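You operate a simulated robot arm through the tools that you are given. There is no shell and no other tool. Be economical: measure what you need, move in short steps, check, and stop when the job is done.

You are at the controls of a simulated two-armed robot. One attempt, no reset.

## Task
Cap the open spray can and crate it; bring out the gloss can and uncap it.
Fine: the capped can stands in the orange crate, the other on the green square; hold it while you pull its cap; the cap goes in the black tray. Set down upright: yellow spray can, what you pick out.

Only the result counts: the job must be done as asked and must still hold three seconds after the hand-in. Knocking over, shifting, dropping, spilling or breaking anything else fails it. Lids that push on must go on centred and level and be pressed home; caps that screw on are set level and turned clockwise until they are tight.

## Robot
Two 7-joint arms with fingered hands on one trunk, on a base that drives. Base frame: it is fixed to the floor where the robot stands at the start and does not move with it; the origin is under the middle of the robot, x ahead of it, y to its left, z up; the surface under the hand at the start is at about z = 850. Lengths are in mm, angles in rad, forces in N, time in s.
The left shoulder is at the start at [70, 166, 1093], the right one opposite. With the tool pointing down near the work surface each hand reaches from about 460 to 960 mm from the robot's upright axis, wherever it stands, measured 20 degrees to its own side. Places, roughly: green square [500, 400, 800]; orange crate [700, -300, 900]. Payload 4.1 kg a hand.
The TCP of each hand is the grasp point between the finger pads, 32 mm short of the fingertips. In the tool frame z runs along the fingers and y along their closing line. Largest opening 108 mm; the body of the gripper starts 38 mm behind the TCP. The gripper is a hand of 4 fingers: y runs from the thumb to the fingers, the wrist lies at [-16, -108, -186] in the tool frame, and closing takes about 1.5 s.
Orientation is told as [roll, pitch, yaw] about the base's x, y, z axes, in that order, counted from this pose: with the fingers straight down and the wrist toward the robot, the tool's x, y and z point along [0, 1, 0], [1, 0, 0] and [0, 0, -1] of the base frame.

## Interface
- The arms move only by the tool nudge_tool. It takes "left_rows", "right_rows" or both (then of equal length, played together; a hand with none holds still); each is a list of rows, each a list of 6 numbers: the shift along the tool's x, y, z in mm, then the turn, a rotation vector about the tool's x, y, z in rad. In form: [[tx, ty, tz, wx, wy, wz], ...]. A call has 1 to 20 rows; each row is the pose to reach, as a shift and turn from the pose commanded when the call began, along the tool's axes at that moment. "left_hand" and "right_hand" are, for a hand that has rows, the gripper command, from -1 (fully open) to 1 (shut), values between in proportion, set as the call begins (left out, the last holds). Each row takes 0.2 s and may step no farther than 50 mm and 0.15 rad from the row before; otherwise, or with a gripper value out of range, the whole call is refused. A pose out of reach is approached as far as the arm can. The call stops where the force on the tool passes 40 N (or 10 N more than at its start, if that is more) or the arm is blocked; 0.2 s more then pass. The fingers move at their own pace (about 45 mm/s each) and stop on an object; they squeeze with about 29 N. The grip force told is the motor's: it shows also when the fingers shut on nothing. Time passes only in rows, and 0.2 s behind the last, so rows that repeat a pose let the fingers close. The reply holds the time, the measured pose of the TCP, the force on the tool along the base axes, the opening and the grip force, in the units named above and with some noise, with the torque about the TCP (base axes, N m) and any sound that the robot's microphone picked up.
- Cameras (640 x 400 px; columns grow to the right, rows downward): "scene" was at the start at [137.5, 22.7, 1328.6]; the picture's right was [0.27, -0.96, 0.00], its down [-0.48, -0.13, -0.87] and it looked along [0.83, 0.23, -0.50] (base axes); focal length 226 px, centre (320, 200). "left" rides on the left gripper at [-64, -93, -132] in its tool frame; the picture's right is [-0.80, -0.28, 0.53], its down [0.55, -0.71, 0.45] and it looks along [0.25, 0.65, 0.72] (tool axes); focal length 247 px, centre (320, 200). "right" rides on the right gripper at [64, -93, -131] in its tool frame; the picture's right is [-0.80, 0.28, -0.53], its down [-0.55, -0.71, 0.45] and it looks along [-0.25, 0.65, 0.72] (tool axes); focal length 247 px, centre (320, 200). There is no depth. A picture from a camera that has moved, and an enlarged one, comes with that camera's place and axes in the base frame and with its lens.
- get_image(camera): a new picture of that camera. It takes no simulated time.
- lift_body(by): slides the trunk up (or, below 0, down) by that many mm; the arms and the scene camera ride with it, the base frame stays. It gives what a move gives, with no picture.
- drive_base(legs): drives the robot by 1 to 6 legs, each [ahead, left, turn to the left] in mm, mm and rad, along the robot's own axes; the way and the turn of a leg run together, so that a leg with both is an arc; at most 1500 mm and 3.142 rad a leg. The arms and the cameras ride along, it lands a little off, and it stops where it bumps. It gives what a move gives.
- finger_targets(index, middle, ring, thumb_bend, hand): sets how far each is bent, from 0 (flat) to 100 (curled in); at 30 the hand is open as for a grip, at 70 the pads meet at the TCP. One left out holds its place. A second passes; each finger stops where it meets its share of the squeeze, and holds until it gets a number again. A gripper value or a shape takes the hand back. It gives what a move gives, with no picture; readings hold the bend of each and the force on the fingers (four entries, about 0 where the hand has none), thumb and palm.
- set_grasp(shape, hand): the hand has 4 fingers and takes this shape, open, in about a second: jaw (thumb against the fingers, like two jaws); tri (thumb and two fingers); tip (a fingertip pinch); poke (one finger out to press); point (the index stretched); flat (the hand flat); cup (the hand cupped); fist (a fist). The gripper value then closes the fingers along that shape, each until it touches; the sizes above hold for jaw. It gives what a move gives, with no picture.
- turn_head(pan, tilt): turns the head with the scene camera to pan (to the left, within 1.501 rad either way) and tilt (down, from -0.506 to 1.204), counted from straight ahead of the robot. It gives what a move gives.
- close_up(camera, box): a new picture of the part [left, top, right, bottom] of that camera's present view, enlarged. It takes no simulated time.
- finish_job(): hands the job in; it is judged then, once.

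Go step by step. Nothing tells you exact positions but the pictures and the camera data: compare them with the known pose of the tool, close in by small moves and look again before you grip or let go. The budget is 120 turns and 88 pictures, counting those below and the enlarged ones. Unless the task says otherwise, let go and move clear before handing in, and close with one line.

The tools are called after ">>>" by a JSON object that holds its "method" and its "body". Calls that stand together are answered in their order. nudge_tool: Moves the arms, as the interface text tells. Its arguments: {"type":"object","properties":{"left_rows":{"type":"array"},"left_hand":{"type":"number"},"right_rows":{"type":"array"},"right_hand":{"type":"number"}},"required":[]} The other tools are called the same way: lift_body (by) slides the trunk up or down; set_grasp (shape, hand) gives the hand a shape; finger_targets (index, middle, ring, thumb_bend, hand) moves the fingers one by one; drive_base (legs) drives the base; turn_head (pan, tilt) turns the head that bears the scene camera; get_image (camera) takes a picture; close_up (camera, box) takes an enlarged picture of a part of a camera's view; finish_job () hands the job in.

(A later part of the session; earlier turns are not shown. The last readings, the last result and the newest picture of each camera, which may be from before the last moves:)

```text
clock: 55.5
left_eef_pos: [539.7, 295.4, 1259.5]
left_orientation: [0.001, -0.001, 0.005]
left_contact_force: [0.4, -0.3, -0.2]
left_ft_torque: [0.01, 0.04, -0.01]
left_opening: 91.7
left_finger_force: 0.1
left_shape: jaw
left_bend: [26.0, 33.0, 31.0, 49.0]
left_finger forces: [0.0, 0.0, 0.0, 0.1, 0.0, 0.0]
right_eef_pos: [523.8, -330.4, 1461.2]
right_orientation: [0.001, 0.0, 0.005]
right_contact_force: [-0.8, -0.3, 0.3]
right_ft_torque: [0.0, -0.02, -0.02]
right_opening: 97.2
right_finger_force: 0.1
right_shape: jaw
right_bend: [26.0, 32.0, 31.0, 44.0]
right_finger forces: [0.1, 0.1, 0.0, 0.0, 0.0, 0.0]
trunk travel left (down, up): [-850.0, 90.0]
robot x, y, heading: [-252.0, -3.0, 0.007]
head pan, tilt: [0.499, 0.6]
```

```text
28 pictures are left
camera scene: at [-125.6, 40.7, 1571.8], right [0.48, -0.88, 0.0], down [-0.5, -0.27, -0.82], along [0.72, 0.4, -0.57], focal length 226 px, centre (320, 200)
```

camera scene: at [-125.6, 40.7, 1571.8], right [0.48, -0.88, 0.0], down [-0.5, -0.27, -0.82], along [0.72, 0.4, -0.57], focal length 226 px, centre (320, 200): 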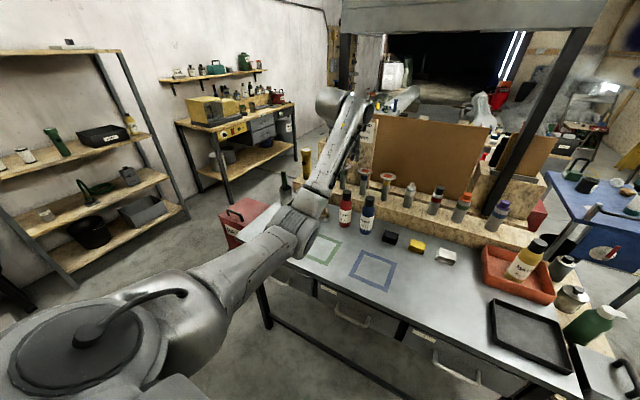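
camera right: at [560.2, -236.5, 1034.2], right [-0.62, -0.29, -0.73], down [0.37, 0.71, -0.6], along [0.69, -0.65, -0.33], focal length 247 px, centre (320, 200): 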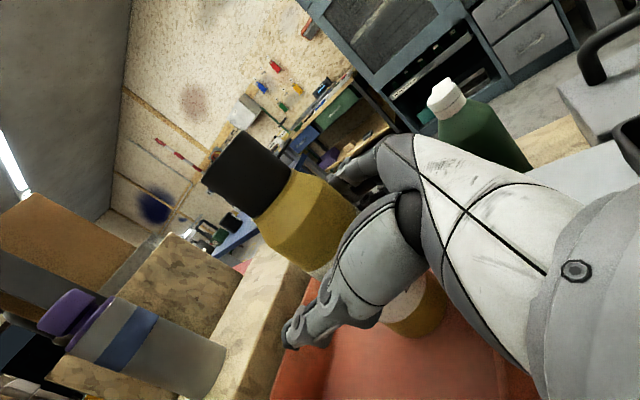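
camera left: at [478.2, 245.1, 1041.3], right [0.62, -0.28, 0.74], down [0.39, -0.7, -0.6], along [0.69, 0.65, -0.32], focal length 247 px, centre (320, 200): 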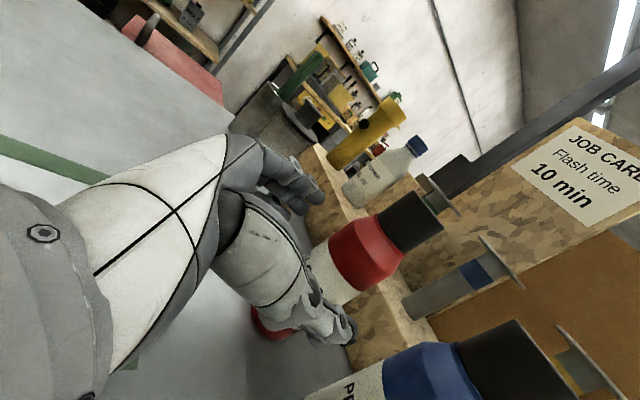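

The left elbow stays low, while the right arm's horizontal grip works well. I swap roles: the robot drives left so the right hand can hold the GLOSS can and the left hand pulls the cap. First I retract the left hand and lower the trunk.

>>> {"method": "nudge_tool", "body": {"left_rows": [[5, -30, -30, 0, 0, 0], [10, -60, -60, 0, 0, 0], [15, -90, -90, 0, 0, 0], [20, -120, -120, 0, 0, 0], [25, -150, -150, 0, 0, 0], [30, -170, -180, 0, 0, 0], [30, -170, -180, 0, 0, 0]]}}

>>> {"method": "lift_body", "body": {"by": -250}}

>>> {"method": "drive_base", "body": {"legs": [[0, 450, 0], [100, 0, 0]]}}

>>> {"method": "turn_head", "body": {"pan": -0.1, "tilt": 0.55}}

>>> {"method": "get_image", "body": {"camera": "scene"}}

```text
clock: 57.1
left_eef_pos: [372.0, 321.9, 1439.2]
left_orientation: [0.001, 0.001, 0.005]
left_contact_force: [0.7, 1.2, -0.4]
left_ft_torque: [-0.02, -0.01, 0.0]
left_opening: 91.8
left_finger_force: 0.2
left_shape: jaw
left_bend: [26.0, 33.0, 31.0, 49.0]
left_finger forces: [0.0, 0.0, 0.0, 0.0, 0.0, 0.0]
right_eef_pos: [524.7, -330.0, 1460.5]
right_orientation: [-0.001, 0.002, 0.005]
right_contact_force: [-0.2, -0.1, 0.7]
right_ft_torque: [0.01, 0.0, 0.0]
right_opening: 97.0
right_finger_force: 0.1
right_shape: jaw
right_bend: [26.0, 32.0, 31.0, 44.0]
right_finger forces: [0.0, 0.0, 0.0, 0.0, 0.0, 0.0]
trunk travel left (down, up): [-850.0, 90.0]
robot x, y, heading: [-256.0, -1.0, 0.004]
head pan, tilt: [0.499, 0.6]
```

```text
clock: 59.6
left_eef_pos: [370.5, 322.0, 1188.9]
left_orientation: [0.0, 0.001, 0.005]
left_contact_force: [1.0, -0.5, 0.0]
left_ft_torque: [-0.01, -0.01, 0.08]
left_opening: 91.8
left_finger_force: 0.0
left_shape: jaw
left_bend: [26.0, 33.0, 31.0, 49.0]
left_finger forces: [0.0, 0.1, 0.0, 0.0, 0.0, 0.1]
right_eef_pos: [524.1, -329.4, 1211.3]
right_orientation: [0.001, 0.001, 0.005]
right_contact_force: [-0.4, 0.6, -0.5]
right_ft_torque: [0.01, -0.01, -0.02]
right_opening: 97.2
right_finger_force: 0.0
right_shape: jaw
right_bend: [26.0, 32.0, 31.0, 44.0]
right_finger forces: [0.1, 0.1, 0.0, 0.0, 0.1, 0.1]
trunk travel left (down, up): [-600.0, 340.0]
robot x, y, heading: [-255.0, 0.0, 0.002]
head pan, tilt: [0.499, 0.6]
```

```text
clock: 63.0
left_eef_pos: [473.8, 753.4, 1188.4]
left_orientation: [0.001, -0.001, -0.008]
left_contact_force: [0.5, 0.2, -0.6]
left_ft_torque: [-0.01, -0.04, -0.01]
left_opening: 91.8
left_finger_force: 0.1
left_shape: jaw
left_bend: [26.0, 33.0, 31.0, 49.0]
left_finger forces: [0.1, 0.0, 0.0, 0.0, 0.1, 0.0]
right_eef_pos: [618.7, 99.3, 1210.7]
right_orientation: [0.0, -0.001, -0.008]
right_contact_force: [0.0, -0.2, -0.5]
right_ft_torque: [-0.03, 0.01, -0.01]
right_opening: 97.2
right_finger_force: 0.0
right_shape: jaw
right_bend: [26.0, 32.0, 31.0, 44.0]
right_finger forces: [0.0, 0.0, 0.0, 0.1, 0.0, 0.1]
trunk travel left (down, up): [-600.0, 340.0]
robot x, y, heading: [-154.6, 440.4, -0.005]
head pan, tilt: [0.499, 0.6]
```

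```text
clock: 64.0
left_eef_pos: [473.3, 752.8, 1190.4]
left_orientation: [-0.001, 0.0, -0.008]
left_contact_force: [0.1, 0.0, -0.3]
left_ft_torque: [0.02, 0.02, 0.01]
left_opening: 91.8
left_finger_force: 0.0
left_shape: jaw
left_bend: [26.0, 33.0, 31.0, 49.0]
left_finger forces: [0.1, 0.0, 0.0, 0.1, 0.0, 0.0]
right_eef_pos: [619.5, 99.7, 1210.5]
right_orientation: [0.0, 0.0, -0.007]
right_contact_force: [0.2, 0.3, 0.2]
right_ft_torque: [0.01, 0.0, 0.04]
right_opening: 97.1
right_finger_force: 0.0
right_shape: jaw
right_bend: [26.0, 32.0, 31.0, 44.0]
right_finger forces: [0.0, 0.0, 0.0, 0.1, 0.0, 0.0]
trunk travel left (down, up): [-600.0, 340.0]
robot x, y, heading: [-157.1, 437.3, -0.008]
head pan, tilt: [-0.099, 0.55]
```

```text
27 pictures are left
camera scene: at [-15.3, 426.9, 1326.4], right [-0.11, -0.99, 0.0], down [-0.52, 0.05, -0.85], along [0.85, -0.09, -0.52], focal length 226 px, centre (320, 200)
```

scene: 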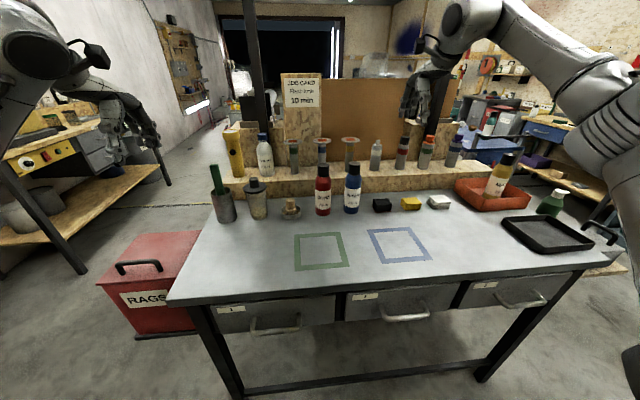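

A clear overview. I bring the right hand back near the robot at the same relative pose as before, then turn it horizontal.

>>> {"method": "nudge_tool", "body": {"right_rows": [[26, -30, 4, 0, 0, 0], [52, -61, 9, 0, 0, 0], [78, -91, 13, 0, 0, 0], [104, -122, 18, 0, 0, 0], [130, -152, 22, 0, 0, 0], [156, -183, 27, 0, 0, 0], [182, -213, 31, 0, 0, 0], [208, -244, 36, 0, 0, 0], [233, -270, 40, 0, 0, 0], [233, -270, 40, 0, 0, 0]]}}

>>> {"method": "nudge_tool", "body": {"right_rows": [[0, 9, -1, -0.081, 0.081, 0.081], [0, 18, -2, -0.161, 0.161, 0.161], [0, 27, -3, -0.242, 0.242, 0.242], [0, 36, -4, -0.322, 0.322, 0.322], [0, 45, -5, -0.403, 0.403, 0.403], [0, 54, -6, -0.484, 0.484, 0.484], [0, 63, -7, -0.564, 0.564, 0.564], [0, 72, -8, -0.645, 0.645, 0.645], [0, 81, -9, -0.726, 0.726, 0.726], [0, 90, -10, -0.806, 0.806, 0.806], [0, 99, -10, -0.887, 0.887, 0.887], [0, 108, -10, -0.967, 0.967, 0.967], [0, 117, -10, -1.048, 1.048, 1.048], [0, 126, -10, -1.129, 1.129, 1.129], [0, 130, -10, -1.209, 1.209, 1.209]]}}

>>> {"method": "get_image", "body": {"camera": "scene"}}

```text
clock: 66.2
left_eef_pos: [474.5, 752.3, 1189.4]
left_orientation: [-0.001, -0.001, -0.007]
left_contact_force: [0.3, 0.4, -0.5]
left_ft_torque: [0.01, -0.02, 0.0]
left_opening: 92.2
left_finger_force: 0.0
left_shape: jaw
left_bend: [26.0, 33.0, 31.0, 49.0]
left_finger forces: [0.1, 0.0, 0.1, 0.1, 0.0, 0.1]
right_eef_pos: [351.3, 330.2, 1169.7]
right_orientation: [0.002, -0.002, -0.008]
right_contact_force: [-0.1, 0.5, -0.6]
right_ft_torque: [0.03, 0.0, 0.0]
right_opening: 97.2
right_finger_force: 0.1
right_shape: jaw
right_bend: [26.0, 32.0, 31.0, 44.0]
right_finger forces: [0.0, 0.0, 0.0, 0.0, 0.0, 0.0]
trunk travel left (down, up): [-600.0, 340.0]
robot x, y, heading: [-156.1, 439.4, -0.004]
head pan, tilt: [-0.099, 0.55]
```

```text
clock: 69.5
left_eef_pos: [474.7, 755.1, 1188.2]
left_orientation: [-0.002, 0.0, -0.006]
left_contact_force: [0.0, 0.2, -0.2]
left_ft_torque: [0.0, 0.01, 0.0]
left_opening: 92.1
left_finger_force: 0.0
left_shape: jaw
left_bend: [26.0, 33.0, 31.0, 49.0]
left_finger forces: [0.0, 0.1, 0.0, 0.0, 0.0, 0.0]
right_eef_pos: [482.3, 335.6, 1181.4]
right_orientation: [1.573, 0.0, -1.578]
right_contact_force: [-0.5, -0.6, 0.0]
right_ft_torque: [0.0, -0.01, 0.0]
right_opening: 97.0
right_finger_force: 0.0
right_shape: jaw
right_bend: [26.0, 32.0, 31.0, 44.0]
right_finger forces: [0.1, 0.0, 0.1, 0.0, 0.0, 0.0]
trunk travel left (down, up): [-600.0, 340.0]
robot x, y, heading: [-153.7, 439.6, -0.005]
head pan, tilt: [-0.099, 0.55]
```

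```text
26 pictures are left
camera scene: at [-15.2, 428.2, 1326.4], right [-0.11, -0.99, 0.0], down [-0.52, 0.05, -0.85], along [0.85, -0.09, -0.52], focal length 226 px, centre (320, 200)
```

scene: 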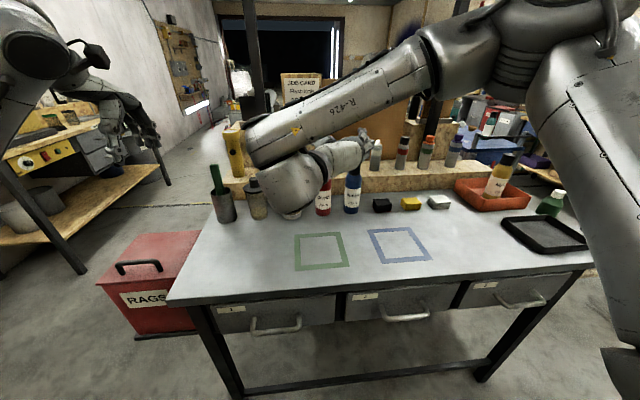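

The right elbow is up, as before. I lower the hand in front of the red can.

>>> {"method": "nudge_tool", "body": {"right_rows": [[-40, -1, 8, 0, 0, 0], [-85, -2, 20, 0, -0.03, 0], [-130, -3, 35, 0, -0.06, 0], [-175, -4, 50, 0, -0.09, 0], [-215, -5, 65, 0, -0.12, 0], [-230, -5, 73, 0, -0.12, 0], [-230, -5, 73, 0, -0.12, 0]], "right_hand": -0.6}}

>>> {"method": "close_up", "body": {"camera": "right", "box": [160, 180, 416, 340]}}

>>> {"method": "get_image", "body": {"camera": "scene"}}

```text
clock: 71.0
left_eef_pos: [473.2, 754.2, 1189.4]
left_orientation: [-0.001, 0.001, -0.007]
left_contact_force: [0.1, -0.9, -0.7]
left_ft_torque: [0.0, -0.01, 0.0]
left_opening: 92.1
left_finger_force: 0.1
left_shape: jaw
left_bend: [26.0, 33.0, 31.0, 49.0]
left_finger forces: [0.1, 0.0, 0.1, 0.0, 0.0, 0.0]
right_eef_pos: [556.2, 337.7, 950.0]
right_orientation: [1.451, 0.0, -1.579]
right_contact_force: [0.7, -1.6, -0.4]
right_ft_torque: [-0.04, -0.01, -0.03]
right_opening: 86.5
right_finger_force: 0.1
right_shape: jaw
right_bend: [26.0, 34.0, 32.0, 54.0]
right_finger forces: [0.1, 0.0, 0.1, 0.0, 0.1, 0.1]
trunk travel left (down, up): [-600.0, 340.0]
robot x, y, heading: [-153.1, 439.8, -0.008]
head pan, tilt: [-0.099, 0.55]
```

```text
2.50 times, centred on (288, 260) of right
camera zoom: at [433.9, 432.3, 1030.2], right [-0.63, -0.28, -0.73], down [0.38, 0.7, -0.6], along [0.68, -0.65, -0.33], focal length 617 px, centre (400, 50)
```

zoom: 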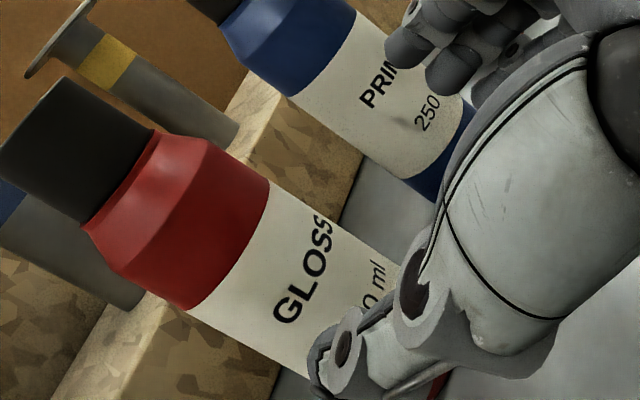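

```text
24 pictures are left
camera scene: at [-15.4, 427.0, 1326.4], right [-0.11, -0.99, 0.0], down [-0.52, 0.06, -0.85], along [0.85, -0.09, -0.52], focal length 226 px, centre (320, 200)
```

scene: 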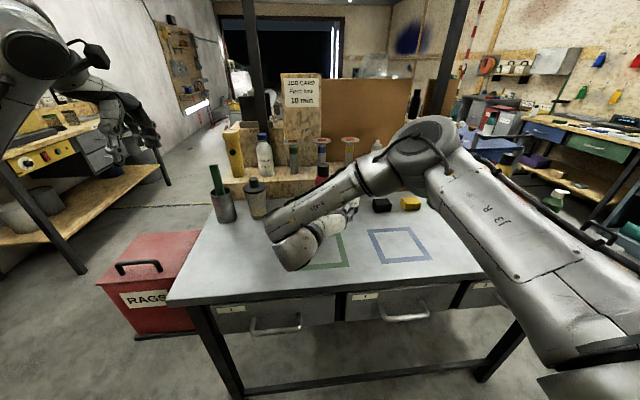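

By the hand camera the red can is about 8–9 mm left of the hand's line, near [669, 346]. I correct and advance halfway, then re-measure.

>>> {"method": "nudge_tool", "body": {"right_rows": [[0, -8, 0, 0, 0, 0], [3, -8, 25, 0, 0, 0], [6, -8, 50, 0, 0, 0], [6, -8, 50, 0, 0, 0]]}}

>>> {"method": "get_image", "body": {"camera": "right"}}

```text
clock: 72.0
left_eef_pos: [474.3, 753.2, 1188.9]
left_orientation: [0.001, -0.001, -0.007]
left_contact_force: [0.4, 0.3, 0.0]
left_ft_torque: [-0.01, 0.05, 0.04]
left_opening: 92.0
left_finger_force: 0.2
left_shape: jaw
left_bend: [26.0, 33.0, 31.0, 49.0]
left_finger forces: [0.0, 0.1, 0.0, 0.1, 0.0, 0.1]
right_eef_pos: [603.2, 345.8, 949.6]
right_orientation: [1.45, 0.001, -1.578]
right_contact_force: [0.3, -0.3, -0.6]
right_ft_torque: [-0.01, 0.0, -0.03]
right_opening: 86.5
right_finger_force: 0.0
right_shape: jaw
right_bend: [26.0, 34.0, 32.0, 54.0]
right_finger forces: [0.1, 0.0, 0.0, 0.0, 0.0, 0.0]
trunk travel left (down, up): [-600.0, 340.0]
robot x, y, heading: [-154.8, 440.2, -0.008]
head pan, tilt: [-0.099, 0.55]
```

```text
23 pictures are left
camera right: at [481.4, 439.8, 1030.1], right [-0.63, -0.28, -0.73], down [0.38, 0.7, -0.6], along [0.68, -0.65, -0.33], focal length 247 px, centre (320, 200)
```

right: 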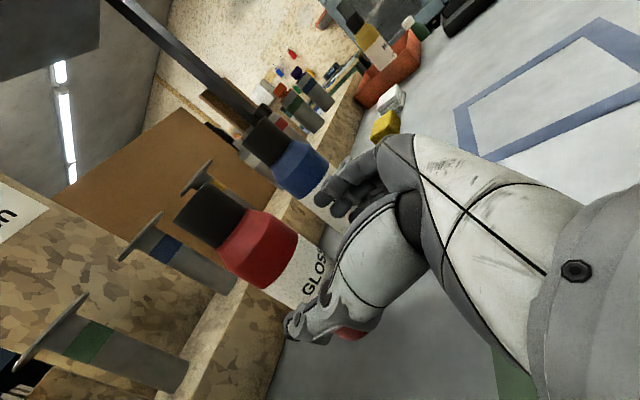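

Two fixes agree on [663, 350] in the hand's frame; 4 mm more to the left, then forward around the can.

>>> {"method": "nudge_tool", "body": {"right_rows": [[0, -4, 0, 0, 0, 0], [2.5, -4, 20, 0, 0, 0], [5, -4, 40, 0, 0, 0], [6.8, -4, 56, 0, 0, 0], [6.8, -4, 56, 0, 0, 0]]}}

>>> {"method": "get_image", "body": {"camera": "right"}}

```text
clock: 73.2
left_eef_pos: [474.4, 753.1, 1190.4]
left_orientation: [0.0, -0.002, -0.007]
left_contact_force: [0.9, -0.1, 1.6]
left_ft_torque: [0.01, -0.03, 0.01]
left_opening: 92.0
left_finger_force: 0.0
left_shape: jaw
left_bend: [26.0, 33.0, 31.0, 49.0]
left_finger forces: [0.1, 0.0, 0.1, 0.0, 0.1, 0.0]
right_eef_pos: [660.0, 348.5, 951.4]
right_orientation: [1.45, -0.001, -1.577]
right_contact_force: [0.4, 0.5, -0.4]
right_ft_torque: [-0.02, -0.01, 0.03]
right_opening: 86.7
right_finger_force: 0.1
right_shape: jaw
right_bend: [26.0, 34.0, 32.0, 54.0]
right_finger forces: [0.0, 0.0, 0.0, 0.1, 0.0, 0.1]
trunk travel left (down, up): [-600.0, 340.0]
robot x, y, heading: [-150.9, 435.4, -0.006]
head pan, tilt: [-0.099, 0.55]
```

```text
22 pictures are left
camera right: at [538.0, 442.8, 1031.9], right [-0.63, -0.28, -0.73], down [0.38, 0.7, -0.6], along [0.68, -0.65, -0.33], focal length 247 px, centre (320, 200)
```

right: 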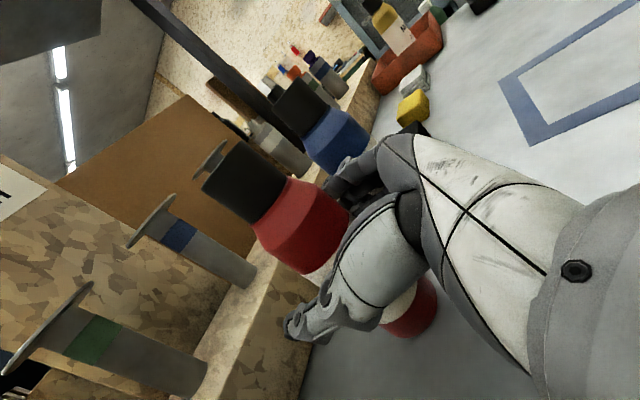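

The view matches the earlier good grip. I close on the red can.

>>> {"method": "nudge_tool", "body": {"right_rows": [[0, 0, 2, 0, 0, 0], [0, 0, 2, 0, 0, 0], [0, 0, 2, 0, 0, 0], [0, 0, 2, 0, 0, 0], [0, 0, 2, 0, 0, 0], [0, 0, 2, 0, 0, 0], [0, 0, 2, 0, 0, 0], [0, 0, 2, 0, 0, 0]], "right_hand": 1}}

>>> {"method": "nudge_tool", "body": {"right_rows": [[12, 0, -1.5, 0, 0, 0], [30, 0, -4, 0, 0, 0], [50, 0, -6, 0, 0, 0], [50, 0, -6, 0, 0, 0]]}}

>>> {"method": "get_image", "body": {"camera": "right"}}

```text
clock: 75.0
left_eef_pos: [474.7, 754.3, 1189.2]
left_orientation: [0.0, -0.001, -0.006]
left_contact_force: [0.6, 0.0, 0.0]
left_ft_torque: [0.01, -0.01, 0.01]
left_opening: 91.6
left_finger_force: 0.2
left_shape: jaw
left_bend: [26.0, 33.0, 31.0, 49.0]
left_finger forces: [0.0, 0.0, 0.0, 0.0, 0.1, 0.0]
right_eef_pos: [662.0, 348.0, 950.7]
right_orientation: [1.45, 0.0, -1.577]
right_contact_force: [1.4, -0.5, 1.5]
right_ft_torque: [-0.02, -0.03, 0.03]
right_opening: 43.8
right_finger_force: 28.5
right_shape: jaw
right_bend: [74.0, 48.0, 44.0, 75.0]
right_finger forces: [13.4, 6.5, 3.6, 0.1, 22.4, 0.0]
trunk travel left (down, up): [-600.0, 340.0]
robot x, y, heading: [-156.4, 435.5, -0.008]
head pan, tilt: [-0.099, 0.55]
```

```text
clock: 76.0
left_eef_pos: [475.0, 754.9, 1189.3]
left_orientation: [0.001, 0.003, -0.007]
left_contact_force: [0.2, -1.1, -0.2]
left_ft_torque: [0.0, 0.0, 0.04]
left_opening: 91.9
left_finger_force: 0.1
left_shape: jaw
left_bend: [26.0, 33.0, 31.0, 49.0]
left_finger forces: [0.0, 0.0, 0.0, 0.0, 0.0, 0.0]
right_eef_pos: [663.7, 348.9, 999.0]
right_orientation: [1.448, -0.001, -1.579]
right_contact_force: [-0.2, 0.1, -2.6]
right_ft_torque: [-0.02, 0.03, -0.01]
right_opening: 44.0
right_finger_force: 28.8
right_shape: jaw
right_bend: [75.0, 49.0, 44.0, 75.0]
right_finger forces: [12.7, 6.6, 3.7, 0.0, 22.1, 0.0]
trunk travel left (down, up): [-600.0, 340.0]
robot x, y, heading: [-160.1, 439.3, -0.009]
head pan, tilt: [-0.099, 0.55]
```

```text
21 pictures are left
camera right: at [540.6, 442.7, 1079.8], right [-0.63, -0.28, -0.73], down [0.38, 0.7, -0.6], along [0.68, -0.65, -0.33], focal length 247 px, centre (320, 200)
```

right: 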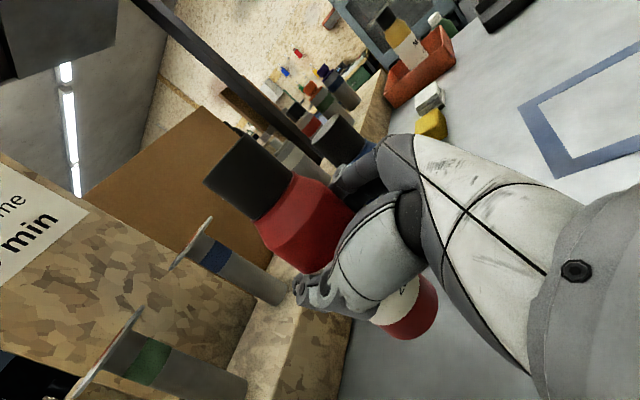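

Held and upright. I carry it over the green square, turning the hand a bit so its wrist clears the left arm.

>>> {"method": "nudge_tool", "body": {"right_rows": [[-3.7, -5.5, -31, 0.083, 0, -0.01], [-7.4, -11, -62, 0.166, 0, -0.02], [-11.1, -16.5, -93, 0.249, 0, -0.03], [-14.8, -22, -124, 0.332, 0, -0.04], [-18.5, -27.5, -155, 0.415, 0, -0.05], [-22.4, -33, -185.7, 0.4965, 0, -0.06], [-22.4, -33, -185.7, 0.4965, 0, -0.06]]}}

>>> {"method": "get_image", "body": {"camera": "scene"}}

>>> {"method": "get_image", "body": {"camera": "left"}}

```text
clock: 77.7
left_eef_pos: [473.9, 752.9, 1188.0]
left_orientation: [-0.001, 0.002, -0.007]
left_contact_force: [-0.1, 0.2, 0.0]
left_ft_torque: [0.02, 0.01, 0.01]
left_opening: 91.7
left_finger_force: 0.0
left_shape: jaw
left_bend: [26.0, 33.0, 31.0, 49.0]
left_finger forces: [0.1, 0.0, 0.0, 0.0, 0.1, 0.0]
right_eef_pos: [476.3, 380.9, 1001.5]
right_orientation: [1.451, 0.002, -1.075]
right_contact_force: [-0.3, 0.4, -2.1]
right_ft_torque: [0.02, 0.01, -0.02]
right_opening: 43.6
right_finger_force: 29.3
right_shape: jaw
right_bend: [75.0, 49.0, 44.0, 75.0]
right_finger forces: [12.8, 6.6, 3.7, 0.0, 22.0, 0.1]
trunk travel left (down, up): [-600.0, 340.0]
robot x, y, heading: [-155.2, 442.1, -0.007]
head pan, tilt: [-0.099, 0.55]
```

```text
20 pictures are left
camera scene: at [-14.5, 427.2, 1326.3], right [-0.11, -0.99, 0.0], down [-0.52, 0.06, -0.85], along [0.85, -0.09, -0.52], focal length 226 px, centre (320, 200)
```

scene: 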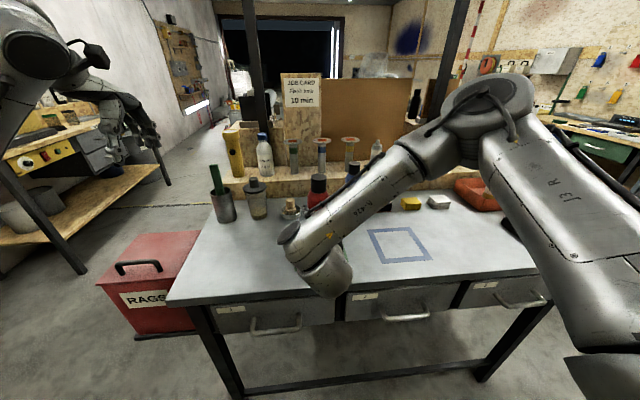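

```text
19 pictures are left
camera left: at [381.5, 690.1, 1319.9], right [-0.29, -0.8, -0.53], down [-0.7, 0.55, -0.45], along [0.65, 0.24, -0.72], focal length 247 px, centre (320, 200)
```

left: 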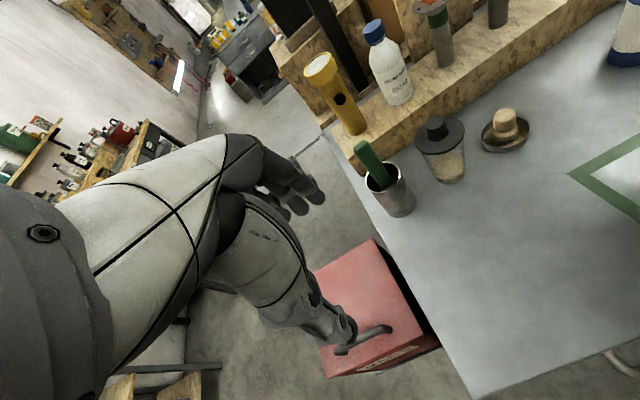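

The can is over the green area. I set it down slowly and meanwhile bring the left hand closer, turned so its wrist is on the left.

>>> {"method": "nudge_tool", "body": {"right_rows": [[-12, 0, 1.5, 0, 0, 0], [-24, 0, 2.9, 0, 0, 0], [-35, 0, 4.2, 0, 0, 0], [-42, 0, 5, 0, 0, 0], [-45, 0, 5.4, 0, 0, 0], [-47, 0, 5.6, 0, 0, 0], [-48.5, 0, 5.8, 0, 0, 0], [-48.5, 0, 5.8, 0, 0, 0]], "left_rows": [[-20, 0, 0, 0, 0, 0.14], [-45, 0, 0, 0, 0, 0.28], [-70, 0, 0, 0, 0, 0.42], [-95, 0, 0, 0, 0, 0.56], [-120, 0, 0, 0, 0, 0.7], [-145, 0, 0, 0, 0, 0.84], [-170, 0, 0, 0, 0, 0.98], [-190, 0, 0, 0, 0, 1.12]]}}

>>> {"method": "get_image", "body": {"camera": "left"}}

```text
clock: 79.5
left_eef_pos: [473.6, 561.7, 1190.9]
left_orientation: [0.0, -0.001, -1.129]
left_contact_force: [0.5, -0.2, -0.2]
left_ft_torque: [0.0, 0.0, -0.01]
left_opening: 92.2
left_finger_force: 0.0
left_shape: jaw
left_bend: [26.0, 33.0, 31.0, 49.0]
left_finger forces: [0.1, 0.0, 0.0, 0.0, 0.1, 0.0]
right_eef_pos: [475.7, 380.6, 952.6]
right_orientation: [1.448, 0.0, -1.078]
right_contact_force: [0.3, -0.1, -2.5]
right_ft_torque: [-0.03, -0.02, -0.03]
right_opening: 43.7
right_finger_force: 29.1
right_shape: jaw
right_bend: [75.0, 49.0, 44.0, 75.0]
right_finger forces: [12.7, 6.5, 3.7, 0.0, 21.9, 0.0]
trunk travel left (down, up): [-600.0, 340.0]
robot x, y, heading: [-155.8, 434.4, -0.006]
head pan, tilt: [-0.099, 0.55]
```

```text
18 pictures are left
camera left: at [375.9, 618.3, 1321.4], right [-0.84, -0.09, -0.53], down [0.19, 0.87, -0.45], along [0.5, -0.48, -0.72], focal length 247 px, centre (320, 200)
```

left: 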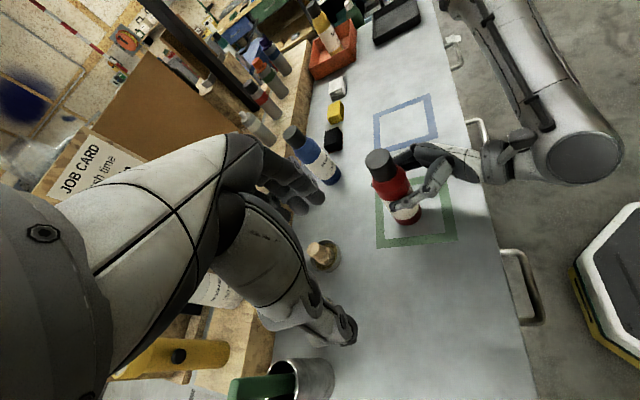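

A fine view: the can is within the green square, still carried a mm or so. I lower it that last bit and zoom on its cap.

>>> {"method": "nudge_tool", "body": {"right_rows": [[-1.5, 0, 0.2, 0, 0, 0], [-2.5, 0, 0.3, 0, 0, 0], [-2.5, 0, 0.3, 0, 0, 0]]}}

>>> {"method": "close_up", "body": {"camera": "left", "box": [336, 140, 480, 230]}}

```text
clock: 80.2
left_eef_pos: [473.6, 562.7, 1191.5]
left_orientation: [0.0, 0.001, -1.128]
left_contact_force: [-0.1, -0.1, -0.1]
left_ft_torque: [0.01, 0.01, -0.01]
left_opening: 91.8
left_finger_force: 0.0
left_shape: jaw
left_bend: [26.0, 33.0, 31.0, 49.0]
left_finger forces: [0.1, 0.1, 0.0, 0.0, 0.1, 0.0]
right_eef_pos: [475.0, 384.2, 951.6]
right_orientation: [1.452, 0.0, -1.077]
right_contact_force: [2.7, 0.6, 5.6]
right_ft_torque: [-0.01, -0.12, 0.02]
right_opening: 43.9
right_finger_force: 29.3
right_shape: jaw
right_bend: [75.0, 49.0, 44.0, 75.0]
right_finger forces: [14.2, 6.8, 4.1, 0.0, 22.7, 0.1]
trunk travel left (down, up): [-600.0, 340.0]
robot x, y, heading: [-156.2, 439.4, -0.008]
head pan, tilt: [-0.099, 0.55]
```

```text
4.44 times, centred on (408, 185) of left
camera zoom: at [375.1, 619.3, 1321.8], right [-0.84, -0.09, -0.53], down [0.19, 0.87, -0.45], along [0.5, -0.48, -0.72], focal length 1098 px, centre (-71, 267)
```

zoom: 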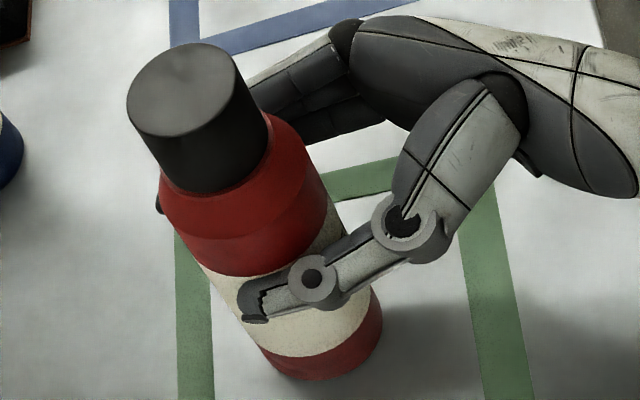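

The cap axis is at about [477, 385], top near 1042. I bring the left hand above it and look before descending.

>>> {"method": "nudge_tool", "body": {"left_rows": [[-18, 40, 5, 0, 0, 0], [-36, 80, 15, 0, 0, 0], [-54, 120, 25, 0, 0, 0], [-68, 150, 40, 0, 0, 0], [-73, 162, 65, 0, 0, 0], [-73, 162, 80, 0, 0, 0], [-73, 162, 80, 0, 0, 0]], "left_hand": -0.4}}

>>> {"method": "get_image", "body": {"camera": "left"}}

>>> {"method": "get_image", "body": {"camera": "scene"}}

```text
clock: 81.8
left_eef_pos: [477.4, 387.2, 1108.1]
left_orientation: [0.001, -0.001, -1.126]
left_contact_force: [0.1, -0.6, -0.3]
left_ft_torque: [-0.04, -0.02, 0.0]
left_opening: 76.0
left_finger_force: 0.0
left_shape: jaw
left_bend: [27.0, 37.0, 35.0, 61.0]
left_finger forces: [0.0, 0.1, 0.1, 0.1, 0.0, 0.0]
right_eef_pos: [475.3, 383.7, 951.3]
right_orientation: [1.451, 0.001, -1.077]
right_contact_force: [0.6, 1.3, 4.2]
right_ft_torque: [0.0, -0.01, 0.02]
right_opening: 43.7
right_finger_force: 28.9
right_shape: jaw
right_bend: [75.0, 49.0, 44.0, 75.0]
right_finger forces: [13.8, 6.3, 3.6, 0.0, 23.3, 0.1]
trunk travel left (down, up): [-600.0, 340.0]
robot x, y, heading: [-154.0, 438.0, -0.012]
head pan, tilt: [-0.099, 0.55]
```

```text
16 pictures are left
camera left: at [381.0, 442.5, 1240.6], right [-0.84, -0.09, -0.53], down [0.19, 0.87, -0.45], along [0.5, -0.48, -0.72], focal length 247 px, centre (320, 200)
```

left: 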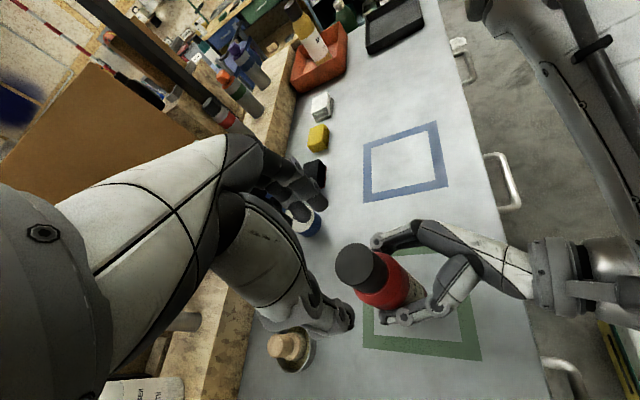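

```text
15 pictures are left
camera scene: at [-15.6, 426.8, 1326.4], right [-0.11, -0.99, 0.0], down [-0.52, 0.06, -0.85], along [0.85, -0.09, -0.52], focal length 226 px, centre (320, 200)
```

scene: 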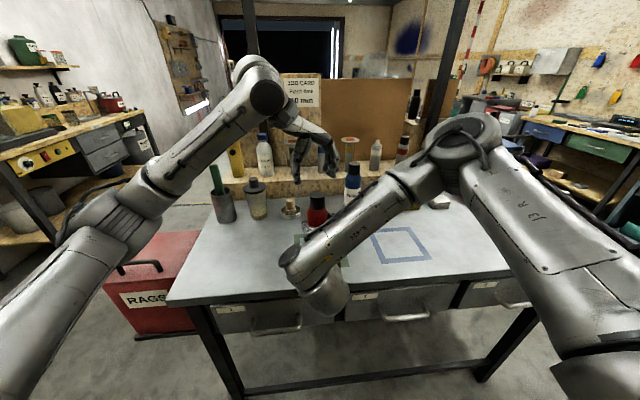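

The cap lies about 4 mm toward the robot from the hand's axis. I correct and lower around it.

>>> {"method": "nudge_tool", "body": {"left_rows": [[-4, 0, 20, 0, 0, 0], [-4, 0, 40, 0, 0, 0], [-4, 0, 55, 0, 0, 0], [-4, 0, 65, 0, 0, 0], [-4, 0, 65, 0, 0, 0]]}}

>>> {"method": "close_up", "body": {"camera": "left", "box": [240, 160, 496, 320]}}

>>> {"method": "close_up", "body": {"camera": "scene", "box": [256, 120, 384, 200]}}

```text
clock: 83.0
left_eef_pos: [472.7, 382.5, 1045.2]
left_orientation: [0.001, 0.0, -1.126]
left_contact_force: [0.7, -0.2, 0.2]
left_ft_torque: [-0.02, -0.02, 0.03]
left_opening: 75.9
left_finger_force: 0.2
left_shape: jaw
left_bend: [27.0, 37.0, 35.0, 61.0]
left_finger forces: [0.0, 0.1, 0.0, 0.0, 0.0, 0.0]
right_eef_pos: [476.0, 383.1, 951.0]
right_orientation: [1.451, -0.001, -1.076]
right_contact_force: [1.2, 2.0, 4.7]
right_ft_torque: [0.03, 0.03, -0.01]
right_opening: 43.7
right_finger_force: 29.0
right_shape: jaw
right_bend: [75.0, 49.0, 44.0, 75.0]
right_finger forces: [13.8, 6.3, 3.6, 0.0, 22.9, 0.0]
trunk travel left (down, up): [-600.0, 340.0]
robot x, y, heading: [-153.7, 438.2, -0.004]
head pan, tilt: [-0.099, 0.55]
```

```text
2.50 times, centred on (368, 240) of left
camera zoom: at [375.2, 439.1, 1175.4], right [-0.84, -0.09, -0.53], down [0.19, 0.87, -0.45], along [0.5, -0.48, -0.72], focal length 617 px, centre (200, 100)
```

zoom: 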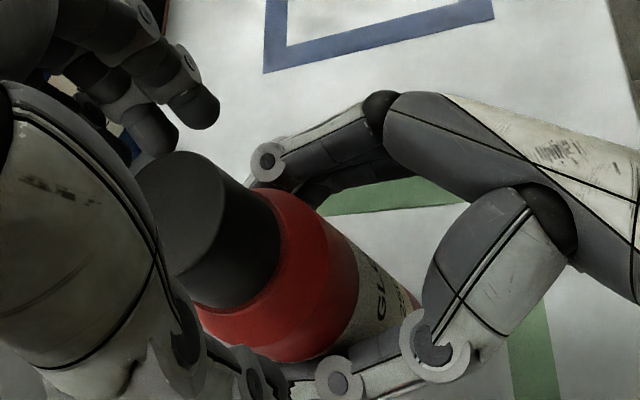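

```text
5.00 times, centred on (320, 160) of scene
camera zoom: at [-15.6, 426.9, 1326.4], right [-0.11, -0.99, 0.0], down [-0.52, 0.06, -0.85], along [0.85, -0.09, -0.52], focal length 1128 px, centre (320, 400)
```

zoom: 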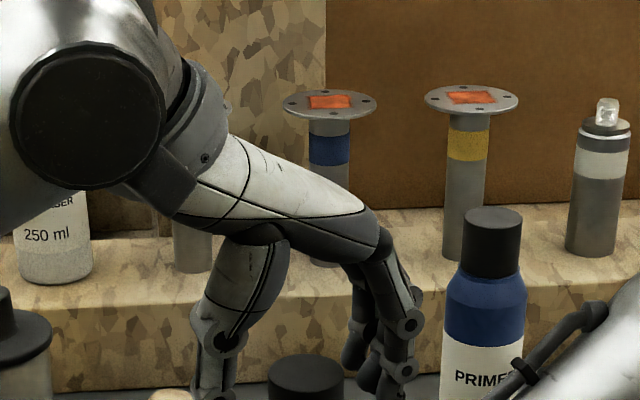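

The cap is centred between thumb and fingers. I close the left hand.

>>> {"method": "nudge_tool", "body": {"left_rows": [[0, 0, 0, 0, 0, 0], [0, 0, 0, 0, 0, 0], [0, 0, 0, 0, 0, 0], [0, 0, 0, 0, 0, 0], [0, 0, 0, 0, 0, 0], [0, 0, 0, 0, 0, 0], [0, 0, 0, 0, 0, 0], [0, 0, 0, 0, 0, 0]], "left_hand": 1}}

>>> {"method": "close_up", "body": {"camera": "left", "box": [240, 160, 496, 320]}}

```text
clock: 84.8
left_eef_pos: [473.0, 383.1, 1044.5]
left_orientation: [0.001, 0.002, -1.125]
left_contact_force: [-0.3, 0.2, 0.9]
left_ft_torque: [0.0, 0.0, 0.0]
left_opening: 30.7
left_finger_force: 28.6
left_shape: jaw
left_bend: [74.0, 51.0, 57.0, 75.0]
left_finger forces: [14.1, 9.5, 0.4, 0.0, 23.1, 0.1]
right_eef_pos: [474.5, 384.8, 951.0]
right_orientation: [1.451, 0.0, -1.078]
right_contact_force: [0.9, -0.1, 2.4]
right_ft_torque: [-0.03, -0.01, -0.02]
right_opening: 43.7
right_finger_force: 29.0
right_shape: jaw
right_bend: [75.0, 49.0, 44.0, 75.0]
right_finger forces: [14.3, 6.3, 3.8, 0.0, 23.0, 0.0]
trunk travel left (down, up): [-600.0, 340.0]
robot x, y, heading: [-154.4, 439.3, -0.004]
head pan, tilt: [-0.099, 0.55]
heard: snap
```

```text
2.50 times, centred on (368, 240) of left
camera zoom: at [375.4, 439.2, 1175.6], right [-0.84, -0.09, -0.53], down [0.19, 0.87, -0.45], along [0.5, -0.48, -0.72], focal length 617 px, centre (200, 100)
```

zoom: 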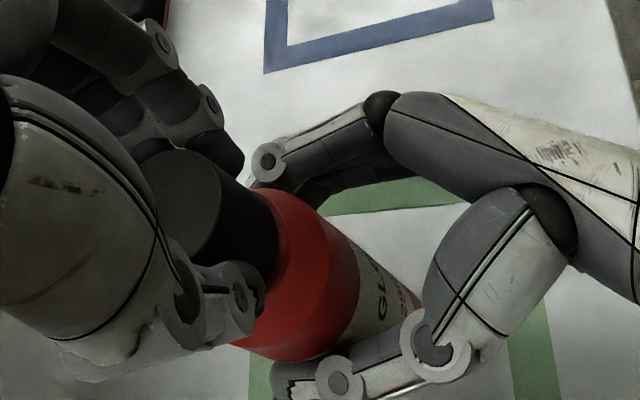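

Gripped, with a snap heard. I pull the cap straight up in small steps while the right hand holds the can.

>>> {"method": "nudge_tool", "body": {"left_rows": [[0, 0, -3, 0, 0, 0], [0, 0, -7, 0, 0, 0], [0, 0, -12, 0, 0, 0], [0, 0, -20, 0, 0, 0], [0, 0, -35, 0, 0, 0], [0, 0, -60, 0, 0, 0], [0, 0, -90, 0, 0, 0], [0, 0, -90, 0, 0, 0]]}}

>>> {"method": "get_image", "body": {"camera": "left"}}

```text
clock: 86.7
left_eef_pos: [474.6, 384.3, 1133.2]
left_orientation: [-0.001, -0.001, -1.125]
left_contact_force: [0.5, 0.3, 1.3]
left_ft_torque: [-0.03, 0.0, -0.04]
left_opening: 30.7
left_finger_force: 28.6
left_shape: jaw
left_bend: [74.0, 51.0, 57.0, 75.0]
left_finger forces: [13.9, 9.6, 0.5, 0.0, 23.0, 0.0]
right_eef_pos: [475.6, 383.3, 950.2]
right_orientation: [1.45, 0.001, -1.077]
right_contact_force: [0.1, 1.0, 2.6]
right_ft_torque: [-0.05, 0.0, 0.05]
right_opening: 44.0
right_finger_force: 29.4
right_shape: jaw
right_bend: [75.0, 49.0, 44.0, 75.0]
right_finger forces: [14.2, 6.2, 3.5, 0.1, 22.8, 0.1]
trunk travel left (down, up): [-600.0, 340.0]
robot x, y, heading: [-152.9, 439.8, -0.005]
head pan, tilt: [-0.099, 0.55]
```

```text
11 pictures are left
camera left: at [376.2, 441.0, 1264.8], right [-0.84, -0.09, -0.53], down [0.19, 0.87, -0.45], along [0.5, -0.48, -0.72], focal length 247 px, centre (320, 200)
```

left: 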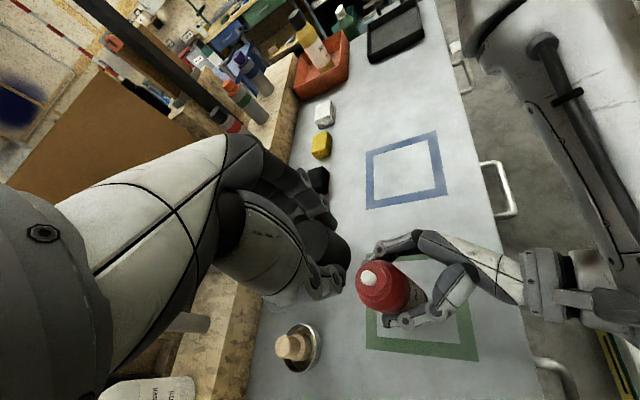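

The cap is off and in the left hand; the white nozzle shows. I move the left hand away and open the right hand.

>>> {"method": "nudge_tool", "body": {"left_rows": [[0, 0, -30, 0, 0, 0], [0, 0, -65, 0, 0, 0], [10, -22, -90, 0, 0, 0], [22, -45, -100, 0, 0, 0], [38, -80, -100, 0, 0, 0], [50, -110, -100, 0, 0, 0], [64, -135, -100, 0, 0, 0], [64, -135, -100, 0, 0, 0]], "right_rows": [[1, 0, 0, 0, 0, 0], [1, 0, 0, 0, 0, 0], [1, 0, 0, 0, 0, 0], [1, 0, 0, 0, 0, 0], [1, 0, 0, 0, 0, 0], [1, 0, 0, 0, 0, 0], [1, 0, 0, 0, 0, 0], [1, 0, 0, 0, 0, 0]], "right_hand": -0.7}}

>>> {"method": "get_image", "body": {"camera": "left"}}

```text
clock: 88.5
left_eef_pos: [472.1, 532.9, 1234.3]
left_orientation: [0.001, 0.0, -1.129]
left_contact_force: [-0.3, -0.7, 0.1]
left_ft_torque: [0.01, 0.02, 0.0]
left_opening: 30.5
left_finger_force: 28.8
left_shape: jaw
left_bend: [74.0, 51.0, 59.0, 75.0]
left_finger forces: [13.8, 9.4, 2.0, 0.0, 24.3, 0.0]
right_eef_pos: [474.9, 382.6, 951.2]
right_orientation: [1.45, 0.002, -1.078]
right_contact_force: [-0.2, 1.1, -0.6]
right_ft_torque: [0.02, 0.0, -0.02]
right_opening: 91.7
right_finger_force: 0.0
right_shape: jaw
right_bend: [26.0, 33.0, 31.0, 49.0]
right_finger forces: [0.0, 0.1, 0.0, 0.1, 0.0, 0.0]
trunk travel left (down, up): [-600.0, 340.0]
robot x, y, heading: [-152.4, 437.0, -0.007]
head pan, tilt: [-0.099, 0.55]
```

```text
10 pictures are left
camera left: at [374.5, 588.9, 1366.1], right [-0.84, -0.09, -0.53], down [0.19, 0.87, -0.45], along [0.5, -0.48, -0.72], focal length 247 px, centre (320, 200)
```

left: 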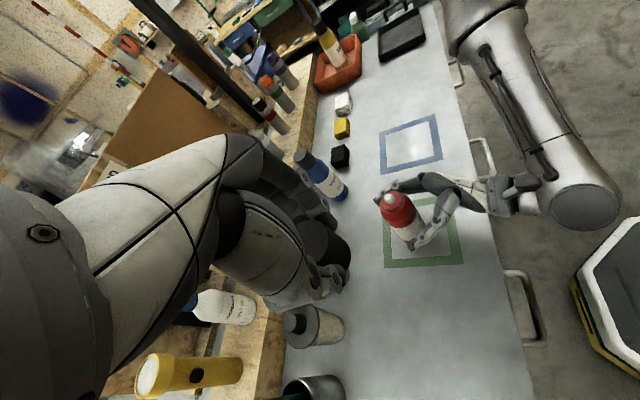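

The can stands free and upright in the green square. I withdraw the right hand straight back, then up.

>>> {"method": "nudge_tool", "body": {"right_rows": [[0, 0, -30, 0, 0, 0], [0, 0, -65, 0, 0, 0], [0, 0, -100, 0, 0, 0], [15, 0, -115, 0, 0, 0], [60, 0, -120, 0, 0, 0], [105, 0, -120, 0, 0, 0], [150, 0, -120, 0, 0, 0], [195, 0, -120, 0, 0, 0], [230, 0, -120, 0, 0, 0], [230, 0, -120, 0, 0, 0]]}}

>>> {"method": "get_image", "body": {"camera": "scene"}}

```text
clock: 90.7
left_eef_pos: [471.8, 533.6, 1234.4]
left_orientation: [0.0, 0.001, -1.125]
left_contact_force: [0.1, -0.1, 0.0]
left_ft_torque: [-0.01, 0.0, -0.01]
left_opening: 30.7
left_finger_force: 28.9
left_shape: jaw
left_bend: [74.0, 51.0, 59.0, 75.0]
left_finger forces: [13.8, 9.5, 1.9, 0.0, 24.2, 0.1]
right_eef_pos: [396.5, 339.3, 1193.6]
right_orientation: [1.448, 0.001, -1.077]
right_contact_force: [-0.6, -0.5, 0.1]
right_ft_torque: [0.0, 0.01, 0.0]
right_opening: 91.7
right_finger_force: 0.1
right_shape: jaw
right_bend: [26.0, 33.0, 31.0, 49.0]
right_finger forces: [0.0, 0.0, 0.0, 0.0, 0.1, 0.1]
trunk travel left (down, up): [-600.0, 340.0]
robot x, y, heading: [-154.4, 439.8, -0.006]
head pan, tilt: [-0.099, 0.55]
```

```text
9 pictures are left
camera scene: at [-15.0, 427.1, 1326.3], right [-0.11, -0.99, 0.0], down [-0.52, 0.06, -0.85], along [0.85, -0.09, -0.52], focal length 226 px, centre (320, 200)
```

scene: 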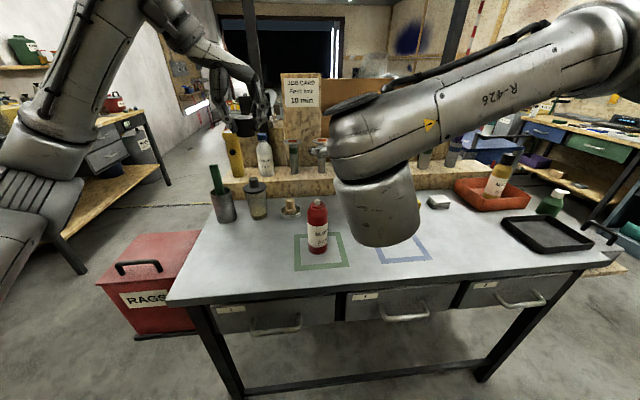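

Both cans are placed. I now drive right so the left hand, holding the cap, comes over the black tray.

>>> {"method": "drive_base", "body": {"legs": [[0, -890, 0]]}}

>>> {"method": "get_image", "body": {"camera": "left"}}

```text
clock: 95.4
left_eef_pos: [465.9, -377.6, 1235.4]
left_orientation: [0.0, -0.001, -1.13]
left_contact_force: [-0.2, 0.4, -0.3]
left_ft_torque: [-0.01, -0.02, 0.04]
left_opening: 30.6
left_finger_force: 29.3
left_shape: jaw
left_bend: [74.0, 51.0, 59.0, 75.0]
left_finger forces: [13.8, 9.4, 1.9, 0.0, 24.3, 0.0]
right_eef_pos: [386.8, -572.1, 1192.6]
right_orientation: [1.451, -0.001, -1.081]
right_contact_force: [-0.2, -0.1, 1.2]
right_ft_torque: [0.02, 0.0, 0.0]
right_opening: 91.7
right_finger_force: 0.1
right_shape: jaw
right_bend: [26.0, 33.0, 31.0, 49.0]
right_finger forces: [0.1, 0.0, 0.0, 0.0, 0.0, 0.0]
trunk travel left (down, up): [-600.0, 340.0]
robot x, y, heading: [-160.8, -475.1, -0.01]
head pan, tilt: [-0.099, 0.55]
```

```text
8 pictures are left
camera left: at [367.3, -322.5, 1366.2], right [-0.84, -0.08, -0.53], down [0.2, 0.87, -0.45], along [0.5, -0.48, -0.72], focal length 247 px, centre (320, 200)
```

left: 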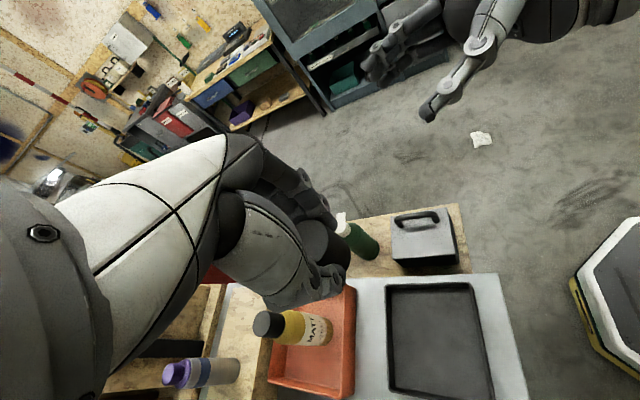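

The tray spans about x 384–539, y -422 to -254, so I aim for [461, -338] and lower the cap in stages.

>>> {"method": "nudge_tool", "body": {"left_rows": [[6, -19, 20, 0, 0, 0], [12.6, -38, 50, 0, 0, 0], [12.6, -38, 95, 0, 0, 0], [12.6, -38, 140, 0, 0, 0], [12.6, -38, 185, 0, 0, 0], [12.6, -38, 230, 0, 0, 0], [12.6, -38, 230, 0, 0, 0]]}}

>>> {"method": "get_image", "body": {"camera": "left"}}

>>> {"method": "get_image", "body": {"camera": "scene"}}

```text
clock: 97.0
left_eef_pos: [458.1, -338.9, 1008.9]
left_orientation: [0.0, 0.001, -1.131]
left_contact_force: [-1.1, -0.3, 0.3]
left_ft_torque: [-0.01, 0.03, -0.04]
left_opening: 30.4
left_finger_force: 28.7
left_shape: jaw
left_bend: [74.0, 51.0, 59.0, 75.0]
left_finger forces: [13.7, 9.2, 2.1, 0.0, 23.8, 0.0]
right_eef_pos: [387.0, -571.9, 1194.0]
right_orientation: [1.451, -0.001, -1.082]
right_contact_force: [0.4, -0.9, 0.0]
right_ft_torque: [-0.02, -0.02, 0.02]
right_opening: 91.8
right_finger_force: 0.1
right_shape: jaw
right_bend: [26.0, 33.0, 31.0, 49.0]
right_finger forces: [0.0, 0.0, 0.0, 0.0, 0.0, 0.0]
trunk travel left (down, up): [-600.0, 340.0]
robot x, y, heading: [-162.3, -472.3, -0.008]
head pan, tilt: [-0.099, 0.55]
```

```text
7 pictures are left
camera left: at [359.6, -281.7, 1138.8], right [-0.84, -0.08, -0.53], down [0.2, 0.87, -0.45], along [0.5, -0.48, -0.72], focal length 247 px, centre (320, 200)
```

left: 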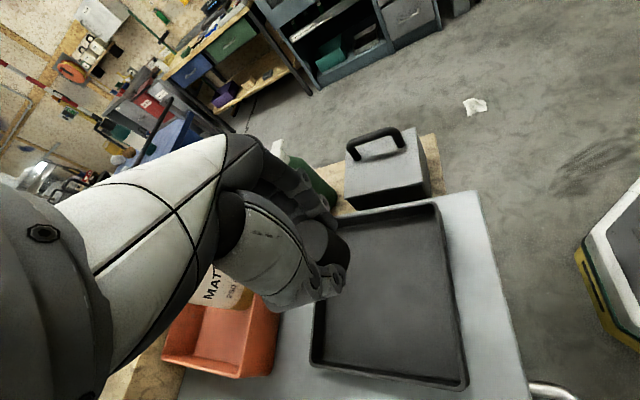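

```text
6 pictures are left
camera scene: at [-23.3, -484.0, 1326.4], right [-0.11, -0.99, 0.0], down [-0.52, 0.06, -0.85], along [0.85, -0.09, -0.52], focal length 226 px, centre (320, 200)
```

scene: 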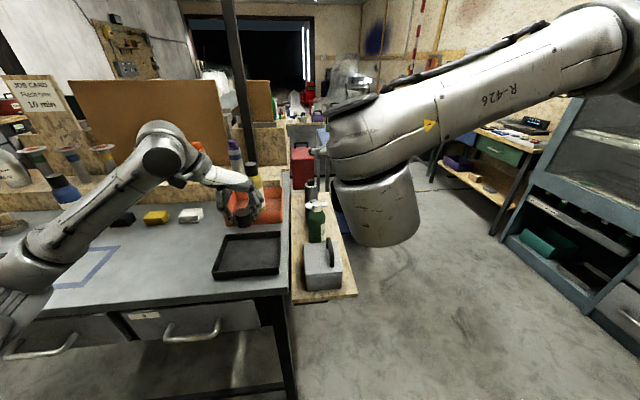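

The hand is over the tray centre. I lower to just above its floor, with small last steps.

>>> {"method": "nudge_tool", "body": {"left_rows": [[3, 1.5, 35, 0, 0, 0], [5, 2.5, 70, 0, 0, 0], [5, 2.5, 95, 0, 0, 0], [5, 2.5, 105, 0, 0, 0], [5, 2.5, 110, 0, 0, 0], [5, 2.5, 110, 0, 0, 0]]}}

>>> {"method": "get_image", "body": {"camera": "left"}}

```text
clock: 98.4
left_eef_pos: [465.0, -342.0, 895.6]
left_orientation: [0.0, 0.0, -1.13]
left_contact_force: [0.4, 0.6, -0.3]
left_ft_torque: [0.0, 0.01, 0.02]
left_opening: 30.5
left_finger_force: 29.0
left_shape: jaw
left_bend: [74.0, 51.0, 59.0, 75.0]
left_finger forces: [13.7, 9.4, 2.4, 0.0, 23.7, 0.0]
right_eef_pos: [386.8, -573.4, 1192.8]
right_orientation: [1.45, 0.002, -1.082]
right_contact_force: [0.0, 0.4, -0.2]
right_ft_torque: [0.0, -0.01, 0.01]
right_opening: 91.6
right_finger_force: 0.1
right_shape: jaw
right_bend: [26.0, 33.0, 31.0, 49.0]
right_finger forces: [0.0, 0.1, 0.0, 0.0, 0.0, 0.0]
trunk travel left (down, up): [-600.0, 340.0]
robot x, y, heading: [-163.5, -467.4, -0.011]
head pan, tilt: [-0.099, 0.55]
```

```text
5 pictures are left
camera left: at [366.6, -285.0, 1027.2], right [-0.84, -0.08, -0.53], down [0.2, 0.87, -0.45], along [0.5, -0.48, -0.72], focal length 247 px, centre (320, 200)
```

left: 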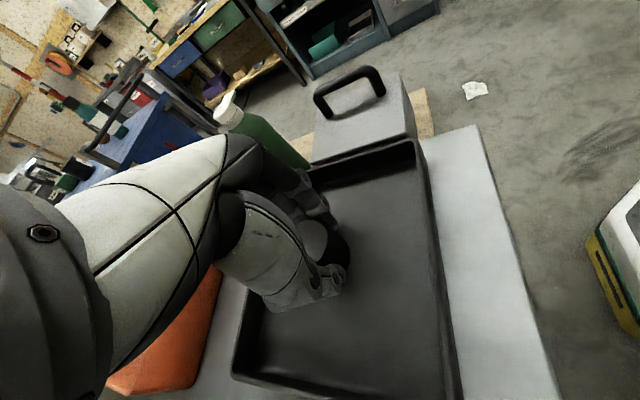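

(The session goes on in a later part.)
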